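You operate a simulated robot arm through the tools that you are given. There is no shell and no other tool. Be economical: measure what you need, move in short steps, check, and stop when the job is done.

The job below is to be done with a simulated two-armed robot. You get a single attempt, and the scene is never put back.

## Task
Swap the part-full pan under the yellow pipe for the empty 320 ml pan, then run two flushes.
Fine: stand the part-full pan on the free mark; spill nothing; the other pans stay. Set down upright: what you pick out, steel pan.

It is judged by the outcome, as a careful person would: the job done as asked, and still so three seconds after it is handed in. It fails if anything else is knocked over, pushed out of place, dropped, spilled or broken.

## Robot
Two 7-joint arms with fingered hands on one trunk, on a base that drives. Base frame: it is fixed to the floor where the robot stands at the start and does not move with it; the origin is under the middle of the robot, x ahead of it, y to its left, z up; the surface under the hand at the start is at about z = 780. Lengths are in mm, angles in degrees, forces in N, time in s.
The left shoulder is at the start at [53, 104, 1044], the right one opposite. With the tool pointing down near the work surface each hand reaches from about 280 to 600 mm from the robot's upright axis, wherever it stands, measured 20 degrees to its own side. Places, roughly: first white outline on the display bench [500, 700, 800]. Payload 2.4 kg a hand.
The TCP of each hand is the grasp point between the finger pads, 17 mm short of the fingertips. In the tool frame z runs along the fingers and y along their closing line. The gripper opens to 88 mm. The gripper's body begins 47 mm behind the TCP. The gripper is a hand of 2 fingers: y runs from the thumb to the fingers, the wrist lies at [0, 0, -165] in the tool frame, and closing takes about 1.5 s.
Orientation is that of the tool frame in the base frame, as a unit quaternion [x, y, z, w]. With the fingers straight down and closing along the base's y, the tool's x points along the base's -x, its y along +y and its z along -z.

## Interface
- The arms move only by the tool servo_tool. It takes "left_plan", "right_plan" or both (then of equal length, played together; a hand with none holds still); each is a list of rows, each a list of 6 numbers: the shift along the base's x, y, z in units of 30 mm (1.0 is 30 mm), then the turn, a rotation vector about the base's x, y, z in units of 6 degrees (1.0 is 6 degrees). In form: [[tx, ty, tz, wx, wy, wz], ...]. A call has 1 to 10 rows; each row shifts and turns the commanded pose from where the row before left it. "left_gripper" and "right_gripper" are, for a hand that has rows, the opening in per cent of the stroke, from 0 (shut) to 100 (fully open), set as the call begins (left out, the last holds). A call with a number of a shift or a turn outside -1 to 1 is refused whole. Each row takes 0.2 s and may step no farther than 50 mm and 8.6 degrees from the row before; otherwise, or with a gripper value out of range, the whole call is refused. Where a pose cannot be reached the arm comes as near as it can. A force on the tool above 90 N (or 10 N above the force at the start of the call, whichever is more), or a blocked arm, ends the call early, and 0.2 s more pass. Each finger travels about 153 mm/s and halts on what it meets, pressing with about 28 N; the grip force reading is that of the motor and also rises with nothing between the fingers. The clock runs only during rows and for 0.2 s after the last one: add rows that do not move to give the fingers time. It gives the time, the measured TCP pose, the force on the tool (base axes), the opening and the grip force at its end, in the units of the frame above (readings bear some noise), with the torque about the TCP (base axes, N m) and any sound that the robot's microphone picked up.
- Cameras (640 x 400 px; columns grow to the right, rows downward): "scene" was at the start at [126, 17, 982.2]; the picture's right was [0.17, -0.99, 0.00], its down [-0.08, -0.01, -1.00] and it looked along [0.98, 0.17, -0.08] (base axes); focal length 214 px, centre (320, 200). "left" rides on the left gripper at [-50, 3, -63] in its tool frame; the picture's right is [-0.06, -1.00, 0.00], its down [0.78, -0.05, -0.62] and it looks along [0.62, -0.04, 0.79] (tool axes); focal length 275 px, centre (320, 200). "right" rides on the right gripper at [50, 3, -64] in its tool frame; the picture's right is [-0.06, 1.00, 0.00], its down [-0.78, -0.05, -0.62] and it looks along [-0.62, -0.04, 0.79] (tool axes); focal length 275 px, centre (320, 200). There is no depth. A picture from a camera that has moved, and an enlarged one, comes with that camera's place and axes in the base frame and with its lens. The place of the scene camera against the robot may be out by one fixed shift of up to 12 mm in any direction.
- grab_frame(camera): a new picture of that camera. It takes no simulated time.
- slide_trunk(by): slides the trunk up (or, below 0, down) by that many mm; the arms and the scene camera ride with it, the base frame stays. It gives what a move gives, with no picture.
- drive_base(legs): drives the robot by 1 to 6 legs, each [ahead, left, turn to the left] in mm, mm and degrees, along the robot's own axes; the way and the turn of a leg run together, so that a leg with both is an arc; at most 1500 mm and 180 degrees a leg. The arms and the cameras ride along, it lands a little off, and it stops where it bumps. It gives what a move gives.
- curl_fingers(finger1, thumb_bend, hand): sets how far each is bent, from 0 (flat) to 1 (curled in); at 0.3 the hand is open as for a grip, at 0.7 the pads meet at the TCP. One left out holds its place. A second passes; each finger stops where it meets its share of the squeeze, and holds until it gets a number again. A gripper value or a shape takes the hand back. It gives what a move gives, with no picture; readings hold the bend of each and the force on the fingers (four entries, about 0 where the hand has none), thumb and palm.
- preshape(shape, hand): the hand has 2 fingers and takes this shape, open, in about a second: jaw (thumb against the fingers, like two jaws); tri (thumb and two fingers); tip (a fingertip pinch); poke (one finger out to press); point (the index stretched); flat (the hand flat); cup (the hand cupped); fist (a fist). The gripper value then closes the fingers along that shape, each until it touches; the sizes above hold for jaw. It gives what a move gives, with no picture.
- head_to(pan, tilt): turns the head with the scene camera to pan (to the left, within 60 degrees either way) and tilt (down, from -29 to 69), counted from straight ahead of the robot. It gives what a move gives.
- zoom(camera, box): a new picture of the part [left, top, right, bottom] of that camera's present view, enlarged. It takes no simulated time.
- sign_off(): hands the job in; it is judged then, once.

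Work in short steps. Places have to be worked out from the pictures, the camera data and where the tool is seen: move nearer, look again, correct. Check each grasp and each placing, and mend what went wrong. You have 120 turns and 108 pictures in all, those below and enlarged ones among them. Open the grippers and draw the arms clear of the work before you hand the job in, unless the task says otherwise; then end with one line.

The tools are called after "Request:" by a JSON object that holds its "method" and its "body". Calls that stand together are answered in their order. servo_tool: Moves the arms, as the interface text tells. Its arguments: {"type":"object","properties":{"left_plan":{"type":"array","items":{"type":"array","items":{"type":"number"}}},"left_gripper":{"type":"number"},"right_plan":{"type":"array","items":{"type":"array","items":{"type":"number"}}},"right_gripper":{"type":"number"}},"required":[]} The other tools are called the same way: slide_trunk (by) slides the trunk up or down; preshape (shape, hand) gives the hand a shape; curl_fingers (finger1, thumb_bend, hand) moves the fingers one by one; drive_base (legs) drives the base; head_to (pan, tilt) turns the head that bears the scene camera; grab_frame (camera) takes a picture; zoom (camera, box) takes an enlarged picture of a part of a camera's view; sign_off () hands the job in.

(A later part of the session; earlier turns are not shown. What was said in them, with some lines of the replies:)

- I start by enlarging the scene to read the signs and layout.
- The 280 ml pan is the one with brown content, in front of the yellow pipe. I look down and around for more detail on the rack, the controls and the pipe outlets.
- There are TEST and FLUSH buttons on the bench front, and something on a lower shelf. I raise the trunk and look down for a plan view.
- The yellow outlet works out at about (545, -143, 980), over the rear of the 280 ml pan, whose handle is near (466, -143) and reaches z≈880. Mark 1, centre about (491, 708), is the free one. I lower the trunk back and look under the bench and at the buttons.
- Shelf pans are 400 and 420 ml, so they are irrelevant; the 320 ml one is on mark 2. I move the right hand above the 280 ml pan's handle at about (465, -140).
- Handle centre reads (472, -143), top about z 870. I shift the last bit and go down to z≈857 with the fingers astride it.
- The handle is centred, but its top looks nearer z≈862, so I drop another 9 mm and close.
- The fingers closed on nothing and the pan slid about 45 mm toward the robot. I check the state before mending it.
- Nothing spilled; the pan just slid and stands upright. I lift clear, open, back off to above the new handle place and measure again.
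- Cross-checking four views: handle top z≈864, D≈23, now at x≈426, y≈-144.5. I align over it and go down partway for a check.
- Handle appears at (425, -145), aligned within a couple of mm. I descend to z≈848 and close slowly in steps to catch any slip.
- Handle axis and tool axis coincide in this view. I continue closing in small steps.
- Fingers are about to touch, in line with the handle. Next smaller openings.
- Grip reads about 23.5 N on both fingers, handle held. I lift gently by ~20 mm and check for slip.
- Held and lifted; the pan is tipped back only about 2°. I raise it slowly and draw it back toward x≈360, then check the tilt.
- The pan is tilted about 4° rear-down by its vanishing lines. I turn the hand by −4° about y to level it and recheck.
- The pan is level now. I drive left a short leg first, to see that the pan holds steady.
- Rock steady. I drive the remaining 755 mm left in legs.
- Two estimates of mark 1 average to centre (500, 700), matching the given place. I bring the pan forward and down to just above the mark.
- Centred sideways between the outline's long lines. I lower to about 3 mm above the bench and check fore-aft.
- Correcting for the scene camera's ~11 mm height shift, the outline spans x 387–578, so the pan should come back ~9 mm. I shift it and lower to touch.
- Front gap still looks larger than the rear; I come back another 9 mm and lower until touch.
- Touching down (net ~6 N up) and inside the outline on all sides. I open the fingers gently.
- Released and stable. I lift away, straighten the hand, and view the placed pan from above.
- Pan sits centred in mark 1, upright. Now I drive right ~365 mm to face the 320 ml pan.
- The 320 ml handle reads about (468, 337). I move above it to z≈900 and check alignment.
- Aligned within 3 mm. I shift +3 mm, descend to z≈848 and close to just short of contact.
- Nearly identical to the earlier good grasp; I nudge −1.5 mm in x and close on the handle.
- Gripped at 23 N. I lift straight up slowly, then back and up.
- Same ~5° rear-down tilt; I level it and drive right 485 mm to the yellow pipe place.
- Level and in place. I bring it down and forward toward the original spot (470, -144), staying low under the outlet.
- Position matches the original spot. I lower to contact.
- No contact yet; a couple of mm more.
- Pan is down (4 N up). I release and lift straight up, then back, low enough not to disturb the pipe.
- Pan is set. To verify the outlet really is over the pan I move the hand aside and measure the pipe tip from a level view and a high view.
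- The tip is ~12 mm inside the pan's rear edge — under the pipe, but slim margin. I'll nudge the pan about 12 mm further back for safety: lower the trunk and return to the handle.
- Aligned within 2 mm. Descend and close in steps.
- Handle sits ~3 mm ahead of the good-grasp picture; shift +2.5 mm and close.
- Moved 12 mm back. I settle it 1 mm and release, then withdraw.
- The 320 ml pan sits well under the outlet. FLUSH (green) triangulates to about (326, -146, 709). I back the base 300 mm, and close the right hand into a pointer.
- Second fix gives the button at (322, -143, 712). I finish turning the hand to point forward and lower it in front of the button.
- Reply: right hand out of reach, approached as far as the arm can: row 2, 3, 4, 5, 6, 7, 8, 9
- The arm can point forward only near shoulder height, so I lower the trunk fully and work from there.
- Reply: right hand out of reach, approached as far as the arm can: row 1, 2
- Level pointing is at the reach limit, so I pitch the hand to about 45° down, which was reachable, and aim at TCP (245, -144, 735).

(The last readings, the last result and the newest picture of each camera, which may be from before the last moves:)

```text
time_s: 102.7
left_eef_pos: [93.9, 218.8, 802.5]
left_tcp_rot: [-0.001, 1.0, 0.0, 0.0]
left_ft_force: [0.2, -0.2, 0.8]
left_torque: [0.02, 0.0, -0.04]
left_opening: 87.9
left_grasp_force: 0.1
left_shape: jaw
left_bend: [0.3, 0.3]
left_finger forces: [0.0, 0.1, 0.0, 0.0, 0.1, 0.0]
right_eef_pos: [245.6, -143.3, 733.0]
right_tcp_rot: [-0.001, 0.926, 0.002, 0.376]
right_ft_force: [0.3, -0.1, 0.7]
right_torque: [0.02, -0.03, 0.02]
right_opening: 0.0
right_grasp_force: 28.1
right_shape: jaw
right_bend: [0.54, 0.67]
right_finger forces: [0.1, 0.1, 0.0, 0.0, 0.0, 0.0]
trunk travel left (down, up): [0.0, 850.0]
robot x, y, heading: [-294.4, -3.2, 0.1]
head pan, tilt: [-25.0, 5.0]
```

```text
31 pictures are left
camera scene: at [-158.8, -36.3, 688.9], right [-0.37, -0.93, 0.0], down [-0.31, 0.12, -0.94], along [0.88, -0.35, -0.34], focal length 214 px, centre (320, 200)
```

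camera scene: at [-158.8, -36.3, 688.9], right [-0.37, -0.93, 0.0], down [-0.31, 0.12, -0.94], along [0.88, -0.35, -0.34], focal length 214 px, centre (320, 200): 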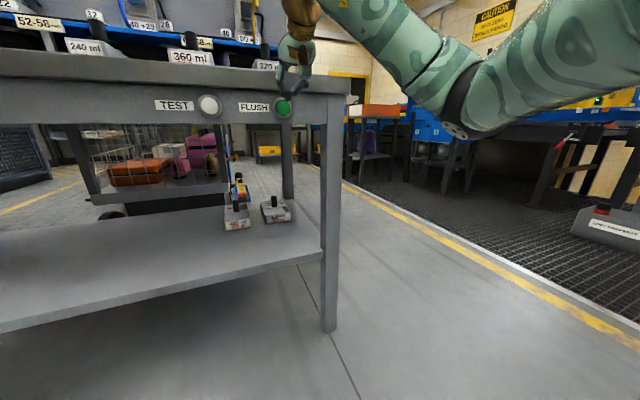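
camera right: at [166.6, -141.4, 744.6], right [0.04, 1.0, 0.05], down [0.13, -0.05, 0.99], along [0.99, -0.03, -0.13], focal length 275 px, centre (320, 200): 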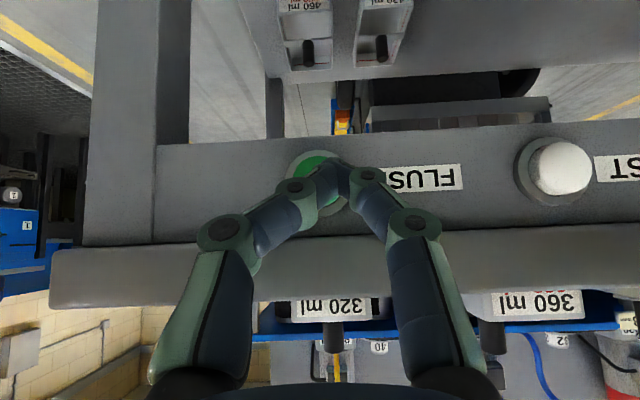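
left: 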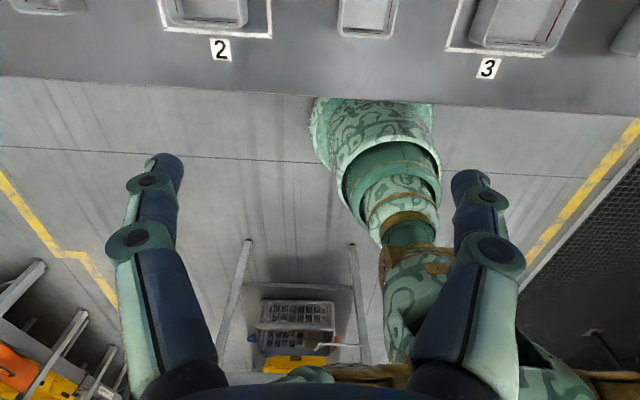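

Button centre now reads (315, -148, 713); fingertip is at (257, -143, 722). I align and approach, then creep in with force checks.

Request:
{"method": "servo_tool", "body": {"right_plan": [[0.3, -0.15, -0.3, 0, 0, 0], [0.6, 0, 0, 0, 0, 0], [0, 0, 0, 0, 0, 0]]}}

Request:
{"method": "grab_frame", "body": {"camera": "right"}}

Request:
{"method": "zoom", "body": {"camera": "scene", "box": [220, 50, 340, 150]}}

```text
time_s: 103.5
left_eef_pos: [94.0, 220.4, 801.2]
left_tcp_rot: [-0.001, 1.0, 0.0, 0.0]
left_ft_force: [-0.1, -0.9, -0.1]
left_torque: [0.02, -0.01, 0.01]
left_opening: 88.0
left_grasp_force: 0.0
left_shape: jaw
left_bend: [0.3, 0.3]
left_finger forces: [0.0, 0.1, 0.1, 0.0, 0.1, 0.0]
right_eef_pos: [272.1, -150.3, 725.4]
right_tcp_rot: [-0.002, 0.926, 0.002, 0.378]
right_ft_force: [0.1, 0.2, -0.2]
right_torque: [0.03, -0.03, 0.0]
right_opening: 0.1
right_grasp_force: 27.8
right_shape: jaw
right_bend: [0.54, 0.67]
right_finger forces: [0.0, 0.0, 0.0, 0.0, 0.1, 0.1]
trunk travel left (down, up): [0.0, 850.0]
robot x, y, heading: [-291.8, -0.4, 0.1]
head pan, tilt: [-25.0, 5.0]
```

```text
30 pictures are left
camera right: at [192.9, -146.3, 736.0], right [0.04, 1.0, 0.05], down [0.13, -0.05, 0.99], along [0.99, -0.03, -0.13], focal length 275 px, centre (320, 200)
```

right: 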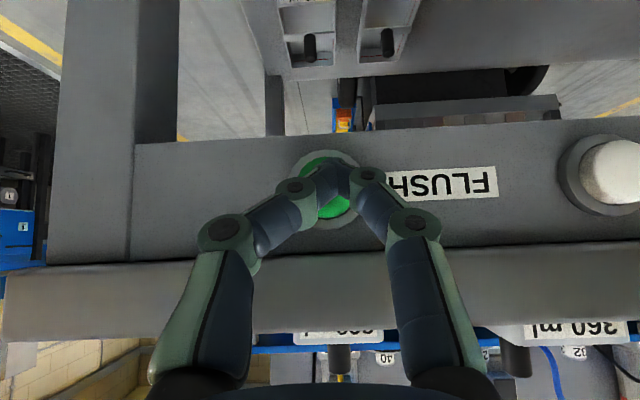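

```text
4.00 times, centred on (280, 100) of scene
camera zoom: at [-159.5, -38.1, 689.5], right [-0.39, -0.92, 0.0], down [-0.3, 0.13, -0.94], along [0.87, -0.37, -0.33], focal length 858 px, centre (480, 600)
```

zoom: 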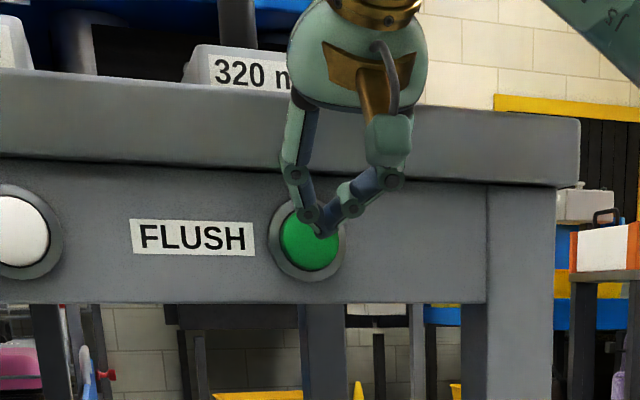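

Fingertip is over the green button. I creep forward, watching force and sound.

Request:
{"method": "servo_tool", "body": {"right_plan": [[0.2, 0.05, 0, 0, 0, 0], [0.2, 0, 0, 0, 0, 0], [0.2, 0, 0, 0, 0, 0], [0, 0, 0, 0, 0, 0]]}}

Request:
{"method": "zoom", "body": {"camera": "right", "box": [220, 100, 420, 250]}}

```text
time_s: 104.5
left_eef_pos: [94.9, 219.9, 801.9]
left_tcp_rot: [-0.001, 1.0, 0.001, 0.0]
left_ft_force: [0.3, -0.3, -0.8]
left_torque: [0.01, -0.01, 0.01]
left_opening: 87.9
left_grasp_force: 0.1
left_shape: jaw
left_bend: [0.3, 0.3]
left_finger forces: [0.0, 0.1, 0.1, 0.0, 0.0, 0.1]
right_eef_pos: [290.1, -148.4, 725.4]
right_tcp_rot: [-0.001, 0.926, 0.001, 0.378]
right_ft_force: [0.2, 0.1, 0.3]
right_torque: [-0.03, -0.02, -0.01]
right_opening: 0.0
right_grasp_force: 28.0
right_shape: jaw
right_bend: [0.54, 0.67]
right_finger forces: [0.0, 0.0, 0.0, 0.0, 0.0, 0.0]
trunk travel left (down, up): [0.0, 850.0]
robot x, y, heading: [-296.3, -1.1, 0.4]
head pan, tilt: [-25.0, 5.0]
```

```text
2.67 times, centred on (320, 175) of right
camera zoom: at [211.8, -145.4, 735.8], right [0.04, 1.0, 0.05], down [0.13, -0.05, 0.99], along [0.99, -0.03, -0.13], focal length 734 px, centre (320, 267)
```

zoom: 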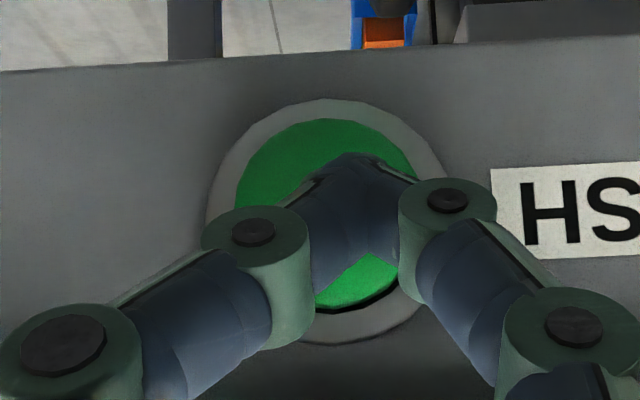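

No contact yet; continue in small steps.

Request:
{"method": "servo_tool", "body": {"right_plan": [[0.13, 0, 0, 0, 0, 0], [0.13, 0, 0, 0, 0, 0], [0, 0, 0, 0, 0, 0]]}}

Request:
{"method": "servo_tool", "body": {"right_plan": [[0.13, 0, 0, 0, 0, 0], [0, 0, 0, 0, 0, 0]]}}

Request:
{"method": "zoom", "body": {"camera": "right", "box": [220, 100, 420, 250]}}

```text
time_s: 105.3
left_eef_pos: [94.9, 219.9, 802.9]
left_tcp_rot: [-0.001, 1.0, 0.0, 0.0]
left_ft_force: [-0.4, 1.0, 0.2]
left_torque: [0.03, 0.01, -0.02]
left_opening: 87.9
left_grasp_force: 0.0
left_shape: jaw
left_bend: [0.3, 0.3]
left_finger forces: [0.0, 0.0, 0.0, 0.0, 0.0, 0.1]
right_eef_pos: [299.2, -148.6, 725.1]
right_tcp_rot: [-0.002, 0.926, 0.002, 0.378]
right_ft_force: [0.3, 0.4, -0.7]
right_torque: [0.01, -0.01, 0.02]
right_opening: 0.1
right_grasp_force: 27.5
right_shape: jaw
right_bend: [0.54, 0.67]
right_finger forces: [0.0, 0.1, 0.1, 0.0, 0.0, 0.0]
trunk travel left (down, up): [0.0, 850.0]
robot x, y, heading: [-295.8, -2.8, 0.3]
head pan, tilt: [-25.0, 5.0]
```

```text
time_s: 105.9
left_eef_pos: [93.8, 220.0, 802.1]
left_tcp_rot: [-0.001, 1.0, 0.0, 0.0]
left_ft_force: [-0.8, 0.3, 0.7]
left_torque: [-0.01, -0.01, -0.04]
left_opening: 87.8
left_grasp_force: 0.0
left_shape: jaw
left_bend: [0.3, 0.3]
left_finger forces: [0.0, 0.0, 0.0, 0.1, 0.1, 0.0]
right_eef_pos: [302.3, -148.8, 725.1]
right_tcp_rot: [-0.002, 0.926, 0.002, 0.378]
right_ft_force: [-0.3, 0.0, -0.6]
right_torque: [0.0, -0.02, 0.02]
right_opening: 0.0
right_grasp_force: 28.2
right_shape: jaw
right_bend: [0.54, 0.67]
right_finger forces: [0.0, 0.1, 0.0, 0.1, 0.0, 0.0]
trunk travel left (down, up): [0.0, 850.0]
robot x, y, heading: [-294.3, -2.7, 0.1]
head pan, tilt: [-25.0, 5.0]
```

```text
2.67 times, centred on (320, 175) of right
camera zoom: at [223.8, -145.7, 736.4], right [0.04, 1.0, 0.05], down [0.13, -0.05, 0.99], along [0.99, -0.03, -0.13], focal length 734 px, centre (320, 267)
```

zoom: 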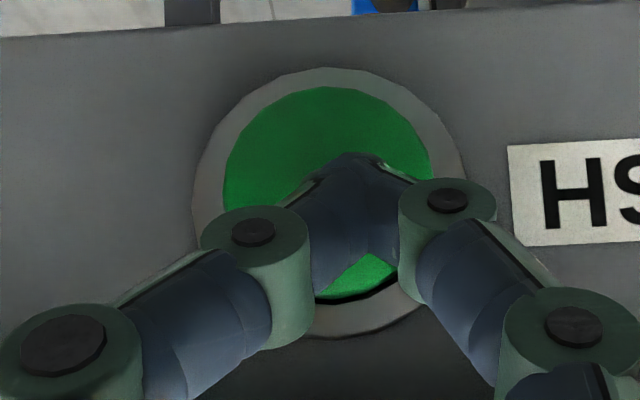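

Still free; keep creeping with 3 mm steps.

Request:
{"method": "servo_tool", "body": {"right_plan": [[0.1, 0, 0, 0, 0, 0], [0.1, 0, 0, 0, 0, 0], [0, 0, 0, 0, 0, 0]]}}

Request:
{"method": "servo_tool", "body": {"right_plan": [[0.1, 0, 0, 0, 0, 0], [0, 0, 0, 0, 0, 0]]}}

Request:
{"method": "zoom", "body": {"camera": "scene", "box": [220, 50, 340, 150]}}

```text
time_s: 106.7
left_eef_pos: [94.5, 220.6, 801.9]
left_tcp_rot: [-0.001, 1.0, 0.001, 0.0]
left_ft_force: [0.1, 0.0, 0.7]
left_torque: [-0.02, 0.0, -0.02]
left_opening: 88.2
left_grasp_force: 0.0
left_shape: jaw
left_bend: [0.3, 0.3]
left_finger forces: [0.1, 0.1, 0.0, 0.1, 0.0, 0.1]
right_eef_pos: [306.9, -148.9, 724.9]
right_tcp_rot: [-0.001, 0.926, 0.002, 0.378]
right_ft_force: [-2.1, -0.5, 1.9]
right_torque: [0.01, 0.04, 0.04]
right_opening: 0.0
right_grasp_force: 28.3
right_shape: jaw
right_bend: [0.55, 0.67]
right_finger forces: [0.0, 0.0, 0.0, 0.0, 0.0, 0.1]
trunk travel left (down, up): [0.0, 850.0]
robot x, y, heading: [-296.7, -3.7, 0.0]
head pan, tilt: [-25.0, 5.0]
```

```text
time_s: 107.3
left_eef_pos: [93.8, 220.2, 801.7]
left_tcp_rot: [-0.001, 1.0, 0.0, 0.0]
left_ft_force: [0.7, -0.1, -1.0]
left_torque: [0.03, -0.02, 0.0]
left_opening: 87.7
left_grasp_force: 0.1
left_shape: jaw
left_bend: [0.3, 0.3]
left_finger forces: [0.1, 0.0, 0.1, 0.0, 0.1, 0.1]
right_eef_pos: [310.8, -148.9, 725.2]
right_tcp_rot: [-0.001, 0.926, 0.002, 0.377]
right_ft_force: [-4.5, 0.0, -0.5]
right_torque: [-0.01, 0.04, 0.0]
right_opening: 0.2
right_grasp_force: 28.3
right_shape: jaw
right_bend: [0.56, 0.67]
right_finger forces: [0.0, 0.0, 0.0, 0.0, 0.0, 0.0]
trunk travel left (down, up): [0.0, 850.0]
robot x, y, heading: [-293.9, -3.2, 0.2]
head pan, tilt: [-25.0, 5.0]
heard: click
```

```text
4.00 times, centred on (280, 100) of scene
camera zoom: at [-160.2, -39.3, 689.9], right [-0.4, -0.92, 0.0], down [-0.3, 0.13, -0.95], along [0.87, -0.38, -0.32], focal length 858 px, centre (480, 600)
```

zoom: 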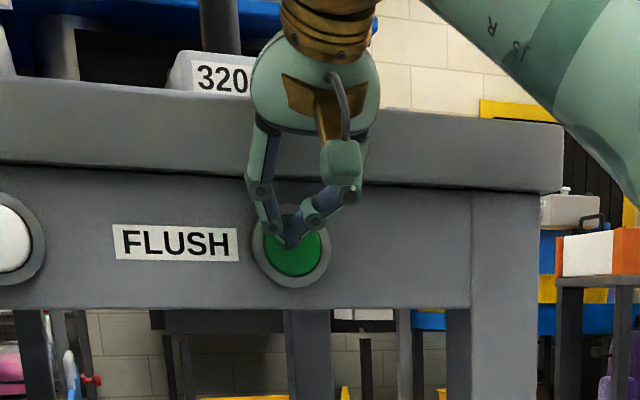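

Click heard: one flush pressed. I back off 12 mm to release, then look at the display and pan before the second.

Request:
{"method": "servo_tool", "body": {"right_plan": [[-0.3, 0, 0, 0, 0, 0], [-0.2, 0, 0, 0, 0, 0], [0, 0, 0, 0, 0, 0]]}}

Request:
{"method": "head_to", "body": {"pan": -10, "tilt": -25}}

Request:
{"method": "grab_frame", "body": {"camera": "scene"}}

```text
time_s: 108.1
left_eef_pos: [94.9, 220.3, 803.1]
left_tcp_rot: [-0.001, 1.0, 0.0, -0.001]
left_ft_force: [-0.2, 0.1, 0.0]
left_torque: [-0.02, 0.01, 0.02]
left_opening: 88.0
left_grasp_force: 0.1
left_shape: jaw
left_bend: [0.3, 0.3]
left_finger forces: [0.0, 0.0, 0.1, 0.1, 0.1, 0.1]
right_eef_pos: [295.0, -149.1, 725.5]
right_tcp_rot: [-0.001, 0.926, 0.002, 0.377]
right_ft_force: [0.4, -0.2, 0.2]
right_torque: [-0.02, 0.0, -0.01]
right_opening: 0.0
right_grasp_force: 28.1
right_shape: jaw
right_bend: [0.56, 0.67]
right_finger forces: [0.0, 0.0, 0.1, 0.0, 0.1, 0.1]
trunk travel left (down, up): [0.0, 850.0]
robot x, y, heading: [-297.4, -2.6, 0.0]
head pan, tilt: [-25.0, 5.0]
```

```text
time_s: 109.0
left_eef_pos: [94.3, 219.9, 802.5]
left_tcp_rot: [-0.001, 1.0, 0.0, 0.0]
left_ft_force: [0.2, 0.7, 0.1]
left_torque: [0.01, -0.01, -0.01]
left_opening: 88.1
left_grasp_force: 0.0
left_shape: jaw
left_bend: [0.3, 0.3]
left_finger forces: [0.0, 0.0, 0.0, 0.1, 0.0, 0.0]
right_eef_pos: [295.6, -149.0, 725.6]
right_tcp_rot: [-0.002, 0.926, 0.002, 0.378]
right_ft_force: [0.6, -0.9, -0.3]
right_torque: [0.01, -0.02, -0.01]
right_opening: 0.0
right_grasp_force: 27.5
right_shape: jaw
right_bend: [0.56, 0.67]
right_finger forces: [0.0, 0.1, 0.0, 0.0, 0.1, 0.0]
trunk travel left (down, up): [0.0, 850.0]
robot x, y, heading: [-295.4, -2.5, 0.3]
head pan, tilt: [-10.0, -25.0]
```

```text
25 pictures are left
camera scene: at [-160.3, -40.1, 690.3], right [-0.41, -0.91, 0.0], down [-0.29, 0.13, -0.95], along [0.86, -0.39, -0.32], focal length 214 px, centre (320, 200)
```

scene: 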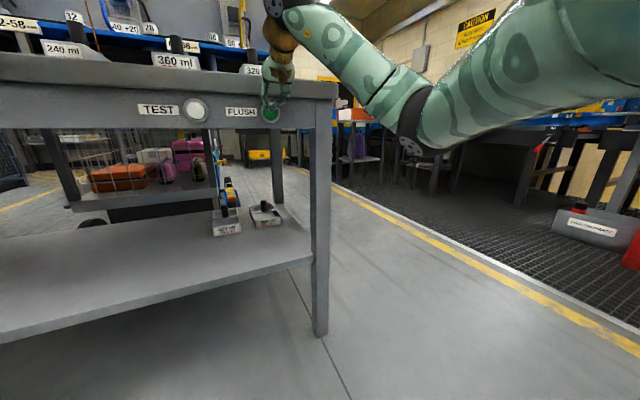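

The head view seems stuck low here, so I pull back 60 mm and raise the trunk to read the display and check the pan.

Request:
{"method": "servo_tool", "body": {"right_plan": [[-0.8, 0, 0, 0, 0, 0], [-0.8, 0, 0, 0, 0, 0], [-0.8, 0, 0, 0, 0, 0], [0, 0, 0, 0, 0, 0]]}}

Request:
{"method": "slide_trunk", "body": {"by": 450}}

Request:
{"method": "head_to", "body": {"pan": 0, "tilt": 15}}

Request:
{"method": "grab_frame", "body": {"camera": "scene"}}

```text
time_s: 110.0
left_eef_pos: [94.7, 220.0, 801.6]
left_tcp_rot: [-0.001, 1.0, 0.0, 0.0]
left_ft_force: [-0.6, -0.4, -0.5]
left_torque: [0.0, 0.03, 0.01]
left_opening: 88.1
left_grasp_force: 0.0
left_shape: jaw
left_bend: [0.3, 0.3]
left_finger forces: [0.0, 0.0, 0.1, 0.1, 0.1, 0.0]
right_eef_pos: [223.7, -149.6, 725.2]
right_tcp_rot: [-0.002, 0.926, 0.003, 0.377]
right_ft_force: [-0.1, 0.9, 0.3]
right_torque: [-0.01, -0.01, 0.0]
right_opening: 0.0
right_grasp_force: 27.8
right_shape: jaw
right_bend: [0.56, 0.67]
right_finger forces: [0.1, 0.0, 0.0, 0.0, 0.1, 0.0]
trunk travel left (down, up): [0.0, 850.0]
robot x, y, heading: [-294.8, -3.0, 0.1]
head pan, tilt: [-10.0, -25.0]
```

```text
refused: 450 is not a number from -400 to 400
```

```text
time_s: 111.1
left_eef_pos: [94.1, 220.2, 802.1]
left_tcp_rot: [0.0, 1.0, 0.0, 0.0]
left_ft_force: [0.4, 0.1, 0.4]
left_torque: [0.02, 0.0, -0.03]
left_opening: 87.9
left_grasp_force: 0.0
left_shape: jaw
left_bend: [0.3, 0.3]
left_finger forces: [0.1, 0.0, 0.0, 0.0, 0.1, 0.0]
right_eef_pos: [225.0, -148.6, 725.1]
right_tcp_rot: [-0.002, 0.926, 0.002, 0.377]
right_ft_force: [-0.3, -0.1, 0.5]
right_torque: [0.0, 0.02, 0.0]
right_opening: 0.0
right_grasp_force: 28.0
right_shape: jaw
right_bend: [0.56, 0.67]
right_finger forces: [0.1, 0.0, 0.0, 0.0, 0.0, 0.0]
trunk travel left (down, up): [0.0, 850.0]
robot x, y, heading: [-295.3, -6.7, 0.1]
head pan, tilt: [0.0, 15.0]
```

```text
24 pictures are left
camera scene: at [-159.1, -37.0, 689.1], right [-0.38, -0.93, 0.0], down [-0.31, 0.13, -0.94], along [0.87, -0.36, -0.33], focal length 214 px, centre (320, 200)
```

scene: 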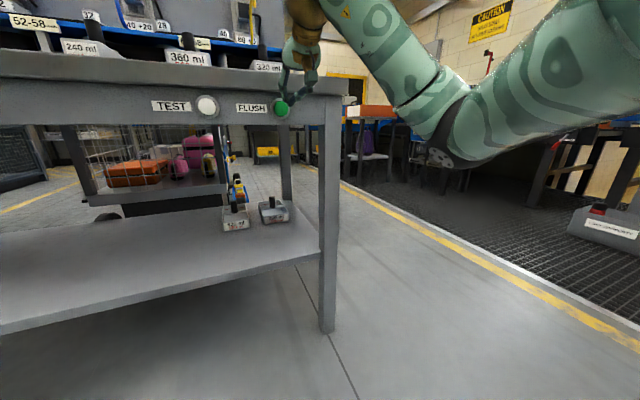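

The head is blocked by the raised upper arm. I raise the trunk 400 mm and look again.

Request:
{"method": "slide_trunk", "body": {"by": 400}}

Request:
{"method": "grab_frame", "body": {"camera": "scene"}}

Request:
{"method": "grab_frame", "body": {"camera": "right"}}

```text
time_s: 114.9
left_eef_pos: [93.4, 219.6, 1201.5]
left_tcp_rot: [-0.001, 1.0, 0.0, 0.0]
left_ft_force: [0.2, -0.8, -0.2]
left_torque: [-0.01, -0.03, 0.02]
left_opening: 87.8
left_grasp_force: 0.1
left_shape: jaw
left_bend: [0.3, 0.3]
left_finger forces: [0.0, 0.1, 0.1, 0.1, 0.1, 0.1]
right_eef_pos: [223.3, -150.1, 1124.9]
right_tcp_rot: [-0.002, 0.926, 0.002, 0.377]
right_ft_force: [0.9, 0.3, -0.1]
right_torque: [-0.04, 0.03, 0.01]
right_opening: 0.0
right_grasp_force: 28.1
right_shape: jaw
right_bend: [0.56, 0.67]
right_finger forces: [0.0, 0.0, 0.0, 0.0, 0.1, 0.0]
trunk travel left (down, up): [-400.0, 450.0]
robot x, y, heading: [-297.5, -2.4, 0.0]
head pan, tilt: [0.0, 15.0]
```

```text
23 pictures are left
camera scene: at [-170.1, -1.7, 1090.5], right [0.0, -1.0, 0.0], down [-0.26, 0.0, -0.97], along [0.97, 0.0, -0.26], focal length 214 px, centre (320, 200)
```

scene: 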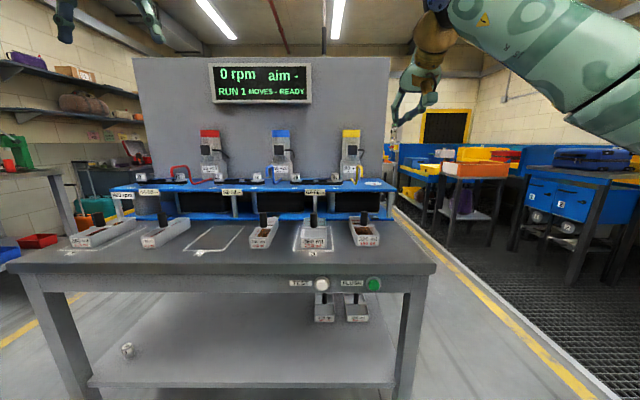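

```text
22 pictures are left
camera right: at [145.2, -145.6, 1135.3], right [0.04, 1.0, 0.05], down [0.13, -0.05, 0.99], along [0.99, -0.03, -0.13], focal length 275 px, centre (320, 200)
```

right: 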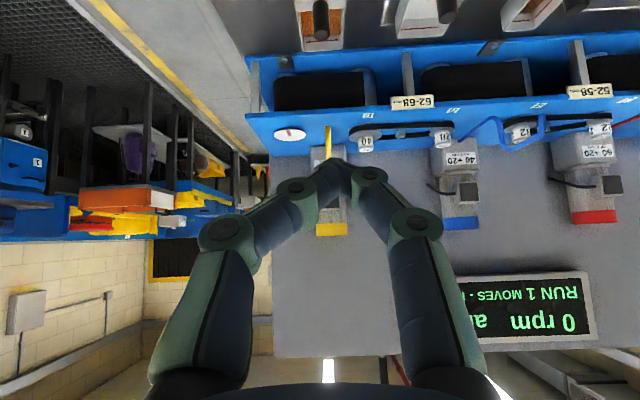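

RUN 1, READY; all pipes ran, yellow into the 320 pan. I zoom in to check fill and no spill before the second flush.

Request:
{"method": "zoom", "body": {"camera": "scene", "box": [200, 190, 400, 300]}}

Request:
{"method": "zoom", "body": {"camera": "scene", "box": [50, 190, 250, 300]}}

```text
3.20 times, centred on (300, 245) of scene
camera zoom: at [-170.1, -1.7, 1090.5], right [0.0, -1.0, 0.0], down [-0.26, 0.0, -0.97], along [0.97, 0.0, -0.26], focal length 686 px, centre (384, 56)
```

zoom: 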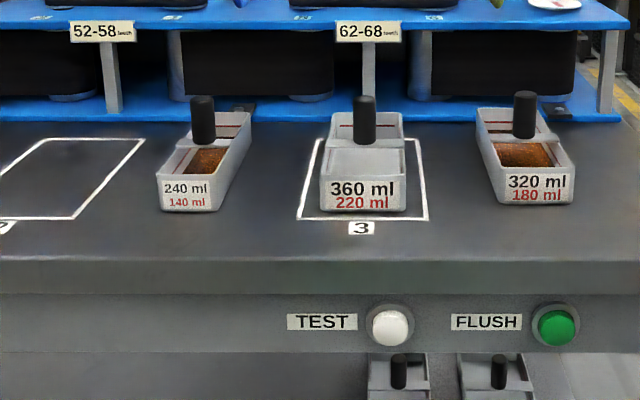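

```text
3.20 times, centred on (150, 245) of scene
camera zoom: at [-170.1, -1.7, 1090.5], right [0.0, -1.0, 0.0], down [-0.26, 0.0, -0.97], along [0.97, 0.0, -0.26], focal length 686 px, centre (864, 56)
```

zoom: 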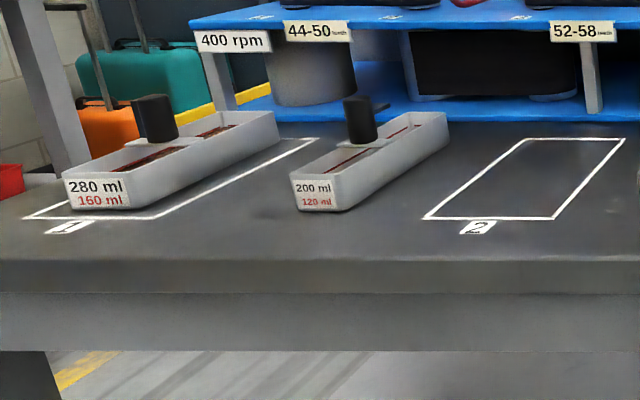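

One flush collected, nothing spilled. I go back down and press FLUSH again.

Request:
{"method": "slide_trunk", "body": {"by": -400}}

Request:
{"method": "servo_tool", "body": {"right_plan": [[0.8, 0, 0, 0, 0, 0], [0.8, 0, 0, 0, 0, 0], [0.8, 0, 0, 0, 0, 0], [0, 0, 0, 0, 0, 0]]}}

Request:
{"method": "zoom", "body": {"camera": "right", "box": [220, 100, 420, 250]}}

```text
time_s: 118.8
left_eef_pos: [94.4, 220.2, 803.4]
left_tcp_rot: [0.0, 1.0, 0.0, -0.001]
left_ft_force: [-0.5, -0.6, 0.2]
left_torque: [-0.02, 0.01, 0.04]
left_opening: 87.9
left_grasp_force: 0.1
left_shape: jaw
left_bend: [0.3, 0.3]
left_finger forces: [0.1, 0.1, 0.1, 0.0, 0.1, 0.0]
right_eef_pos: [224.1, -149.9, 725.3]
right_tcp_rot: [-0.001, 0.926, 0.001, 0.378]
right_ft_force: [0.6, -1.1, -0.6]
right_torque: [0.0, -0.01, 0.02]
right_opening: 0.0
right_grasp_force: 27.9
right_shape: jaw
right_bend: [0.56, 0.67]
right_finger forces: [0.0, 0.0, 0.0, 0.0, 0.0, 0.1]
trunk travel left (down, up): [0.0, 850.0]
robot x, y, heading: [-294.1, -0.9, -0.2]
head pan, tilt: [0.0, 15.0]
```

```text
time_s: 119.8
left_eef_pos: [94.8, 220.1, 802.3]
left_tcp_rot: [-0.001, 1.0, 0.0, 0.0]
left_ft_force: [-0.4, 0.0, 0.1]
left_torque: [-0.02, 0.03, 0.0]
left_opening: 87.9
left_grasp_force: 0.1
left_shape: jaw
left_bend: [0.3, 0.3]
left_finger forces: [0.0, 0.0, 0.0, 0.1, 0.1, 0.0]
right_eef_pos: [295.4, -148.4, 724.9]
right_tcp_rot: [-0.002, 0.926, 0.002, 0.378]
right_ft_force: [-0.3, 0.5, 0.5]
right_torque: [0.01, 0.04, 0.02]
right_opening: 0.0
right_grasp_force: 28.2
right_shape: jaw
right_bend: [0.56, 0.67]
right_finger forces: [0.1, 0.0, 0.1, 0.0, 0.1, 0.2]
trunk travel left (down, up): [0.0, 850.0]
robot x, y, heading: [-294.3, 0.2, 0.0]
head pan, tilt: [0.0, 15.0]
```

```text
2.67 times, centred on (320, 175) of right
camera zoom: at [217.1, -145.1, 735.4], right [0.04, 1.0, 0.05], down [0.13, -0.05, 0.99], along [0.99, -0.03, -0.13], focal length 734 px, centre (320, 267)
```

zoom: 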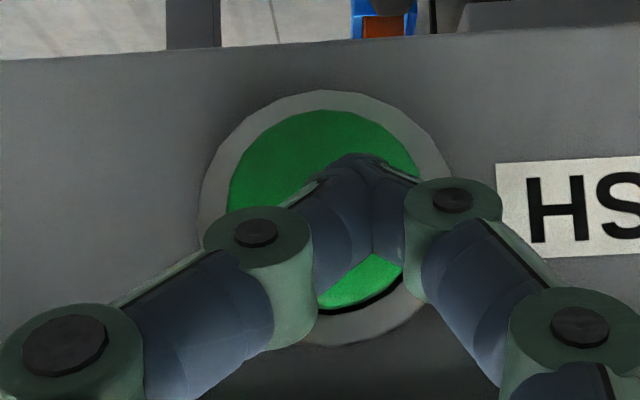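

Same spot as before. I push in steps until a single click.

Request:
{"method": "servo_tool", "body": {"right_plan": [[0.15, 0, 0, 0, 0, 0], [0.15, 0, 0, 0, 0, 0], [0.1, 0, 0, 0, 0, 0], [0, 0, 0, 0, 0, 0]]}}

Request:
{"method": "servo_tool", "body": {"right_plan": [[0.1, 0, 0, 0, 0, 0], [0, 0, 0, 0, 0, 0]]}}

```text
time_s: 120.8
left_eef_pos: [94.7, 219.8, 801.9]
left_tcp_rot: [0.0, 1.0, 0.001, 0.0]
left_ft_force: [0.4, 0.7, -0.7]
left_torque: [-0.02, 0.03, -0.01]
left_opening: 88.0
left_grasp_force: 0.1
left_shape: jaw
left_bend: [0.3, 0.3]
left_finger forces: [0.0, 0.0, 0.1, 0.0, 0.0, 0.0]
right_eef_pos: [308.1, -147.9, 725.7]
right_tcp_rot: [-0.001, 0.926, 0.002, 0.378]
right_ft_force: [-2.7, 0.4, -1.1]
right_torque: [0.04, 0.04, 0.02]
right_opening: 0.1
right_grasp_force: 28.1
right_shape: jaw
right_bend: [0.56, 0.67]
right_finger forces: [0.0, 0.0, 0.0, 0.0, 0.1, 0.0]
trunk travel left (down, up): [0.0, 850.0]
robot x, y, heading: [-294.9, -0.3, 0.2]
head pan, tilt: [0.0, 15.0]
```

```text
time_s: 121.4
left_eef_pos: [94.4, 220.2, 802.9]
left_tcp_rot: [-0.001, 1.0, 0.0, 0.0]
left_ft_force: [0.4, -0.6, 0.6]
left_torque: [0.02, -0.01, -0.02]
left_opening: 88.1
left_grasp_force: 0.0
left_shape: jaw
left_bend: [0.3, 0.3]
left_finger forces: [0.0, 0.0, 0.0, 0.1, 0.0, 0.1]
right_eef_pos: [309.9, -148.4, 723.9]
right_tcp_rot: [-0.002, 0.926, 0.002, 0.377]
right_ft_force: [-3.0, 0.9, 0.1]
right_torque: [0.05, 0.02, 0.03]
right_opening: 0.1
right_grasp_force: 28.1
right_shape: jaw
right_bend: [0.57, 0.67]
right_finger forces: [0.0, 0.1, 0.0, 0.0, 0.0, 0.0]
trunk travel left (down, up): [0.0, 850.0]
robot x, y, heading: [-293.2, -1.4, 0.2]
head pan, tilt: [0.0, 15.0]
heard: click
```

Second click. I pull back, raise the trunk, and check the display and pans.

Request:
{"method": "servo_tool", "body": {"right_plan": [[-0.5, 0, 0, 0, 0, 0], [-0.8, 0, 0, 0, 0, 0], [-0.8, 0, 0, 0, 0, 0], [-0.8, 0, 0, 0, 0, 0], [0, 0, 0, 0, 0, 0]]}}

Request:
{"method": "slide_trunk", "body": {"by": 400}}

Request:
{"method": "servo_tool", "body": {"right_plan": [[0, 0, 0, 0, 0, 0], [0, 0, 0, 0, 0, 0], [0, 0, 0, 0, 0, 0], [0, 0, 0, 0, 0, 0], [0, 0, 0, 0, 0, 0], [0, 0, 0, 0, 0, 0], [0, 0, 0, 0, 0, 0], [0, 0, 0, 0, 0, 0]], "right_gripper": 100}}

Request:
{"method": "grab_frame", "body": {"camera": "scene"}}

Request:
{"method": "zoom", "body": {"camera": "scene", "box": [200, 190, 400, 300]}}

Request:
{"method": "zoom", "body": {"camera": "scene", "box": [50, 190, 250, 300]}}

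```text
time_s: 122.6
left_eef_pos: [93.6, 219.6, 802.6]
left_tcp_rot: [-0.001, 1.0, 0.0, 0.0]
left_ft_force: [-0.7, -0.6, -0.1]
left_torque: [0.0, 0.0, 0.0]
left_opening: 87.8
left_grasp_force: 0.2
left_shape: jaw
left_bend: [0.3, 0.3]
left_finger forces: [0.0, 0.1, 0.1, 0.1, 0.0, 0.1]
right_eef_pos: [223.0, -146.9, 724.4]
right_tcp_rot: [-0.002, 0.926, 0.002, 0.377]
right_ft_force: [-0.3, 0.4, 0.0]
right_torque: [-0.02, 0.01, -0.05]
right_opening: 0.0
right_grasp_force: 27.8
right_shape: jaw
right_bend: [0.56, 0.67]
right_finger forces: [0.0, 0.0, 0.0, 0.0, 0.0, 0.1]
trunk travel left (down, up): [0.0, 850.0]
robot x, y, heading: [-298.5, -4.0, -0.2]
head pan, tilt: [0.0, 15.0]
```

```text
time_s: 126.4
left_eef_pos: [94.9, 219.4, 1202.4]
left_tcp_rot: [-0.001, 1.0, 0.0, 0.001]
left_ft_force: [0.6, -0.5, 0.6]
left_torque: [0.0, -0.02, -0.03]
left_opening: 88.0
left_grasp_force: 0.0
left_shape: jaw
left_bend: [0.3, 0.3]
left_finger forces: [0.0, 0.0, 0.0, 0.1, 0.0, 0.1]
right_eef_pos: [223.5, -147.9, 1125.1]
right_tcp_rot: [-0.001, 0.926, 0.002, 0.377]
right_ft_force: [0.1, 0.0, 0.5]
right_torque: [0.0, 0.01, 0.01]
right_opening: 0.3
right_grasp_force: 28.1
right_shape: jaw
right_bend: [0.56, 0.67]
right_finger forces: [0.0, 0.1, 0.0, 0.0, 0.0, 0.0]
trunk travel left (down, up): [-400.0, 450.0]
robot x, y, heading: [-292.9, -5.7, -0.1]
head pan, tilt: [0.0, 15.0]
```

```text
time_s: 128.2
left_eef_pos: [94.0, 219.8, 1201.8]
left_tcp_rot: [-0.001, 1.0, 0.0, 0.0]
left_ft_force: [0.6, 0.0, 0.1]
left_torque: [-0.02, 0.02, -0.04]
left_opening: 88.0
left_grasp_force: 0.0
left_shape: jaw
left_bend: [0.3, 0.3]
left_finger forces: [0.0, 0.1, 0.1, 0.0, 0.0, 0.0]
right_eef_pos: [223.3, -149.8, 1125.9]
right_tcp_rot: [-0.002, 0.926, 0.002, 0.377]
right_ft_force: [-0.1, -0.5, 0.1]
right_torque: [0.02, 0.0, -0.03]
right_opening: 87.8
right_grasp_force: 0.0
right_shape: jaw
right_bend: [0.3, 0.3]
right_finger forces: [0.0, 0.0, 0.1, 0.1, 0.0, 0.0]
trunk travel left (down, up): [-400.0, 450.0]
robot x, y, heading: [-294.3, -4.0, -0.0]
head pan, tilt: [0.0, 15.0]
```

```text
18 pictures are left
camera scene: at [-170.2, -1.7, 1090.6], right [0.0, -1.0, 0.0], down [-0.26, 0.0, -0.97], along [0.97, 0.0, -0.26], focal length 214 px, centre (320, 200)
```

scene: 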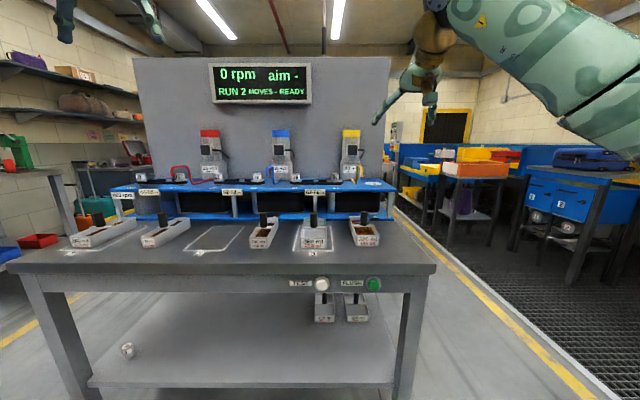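

```text
3.20 times, centred on (300, 245) of scene
camera zoom: at [-170.2, -1.7, 1090.6], right [0.0, -1.0, 0.0], down [-0.26, 0.0, -0.97], along [0.97, 0.0, -0.26], focal length 686 px, centre (384, 56)
```

zoom: 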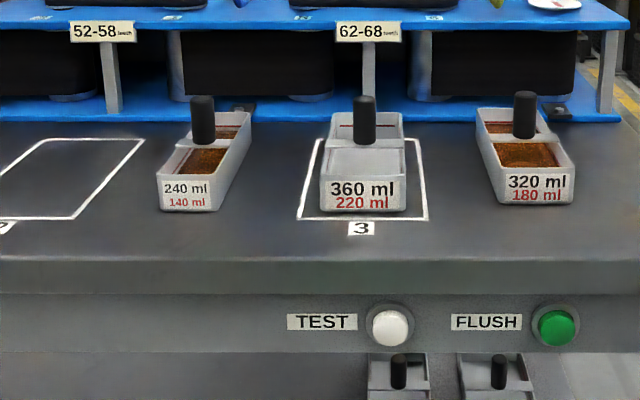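

```text
3.20 times, centred on (150, 245) of scene
camera zoom: at [-170.2, -1.7, 1090.6], right [0.0, -1.0, 0.0], down [-0.26, 0.0, -0.97], along [0.97, 0.0, -0.26], focal length 686 px, centre (864, 56)
```

zoom: 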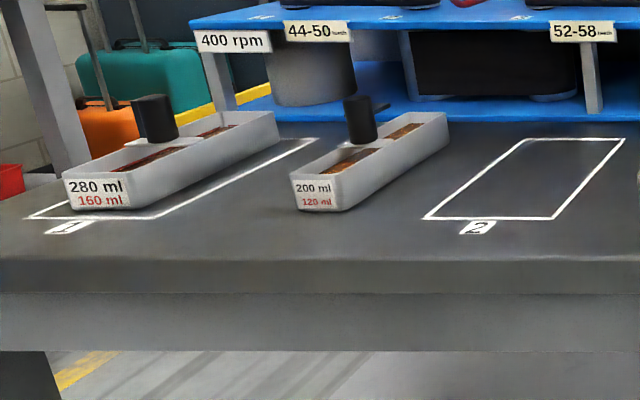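

The display shows RUN 2 and READY. Every pan is upright and nothing has spilled. The hands are open and clear of the work, so I hand it in.

Request:
{"method": "sign_off", "body": {}}

```text
The job is handed in.
```

The job is done: the part-full 280 ml pan stands upright on mark 1, the empty 320 ml pan took its place under the yellow pipe, and the display reads RUN 2 after two flushes. My first grip slipped and slid the 280 ml pan about 45 mm along the bench. Nothing spilled, and the other pans were not moved.
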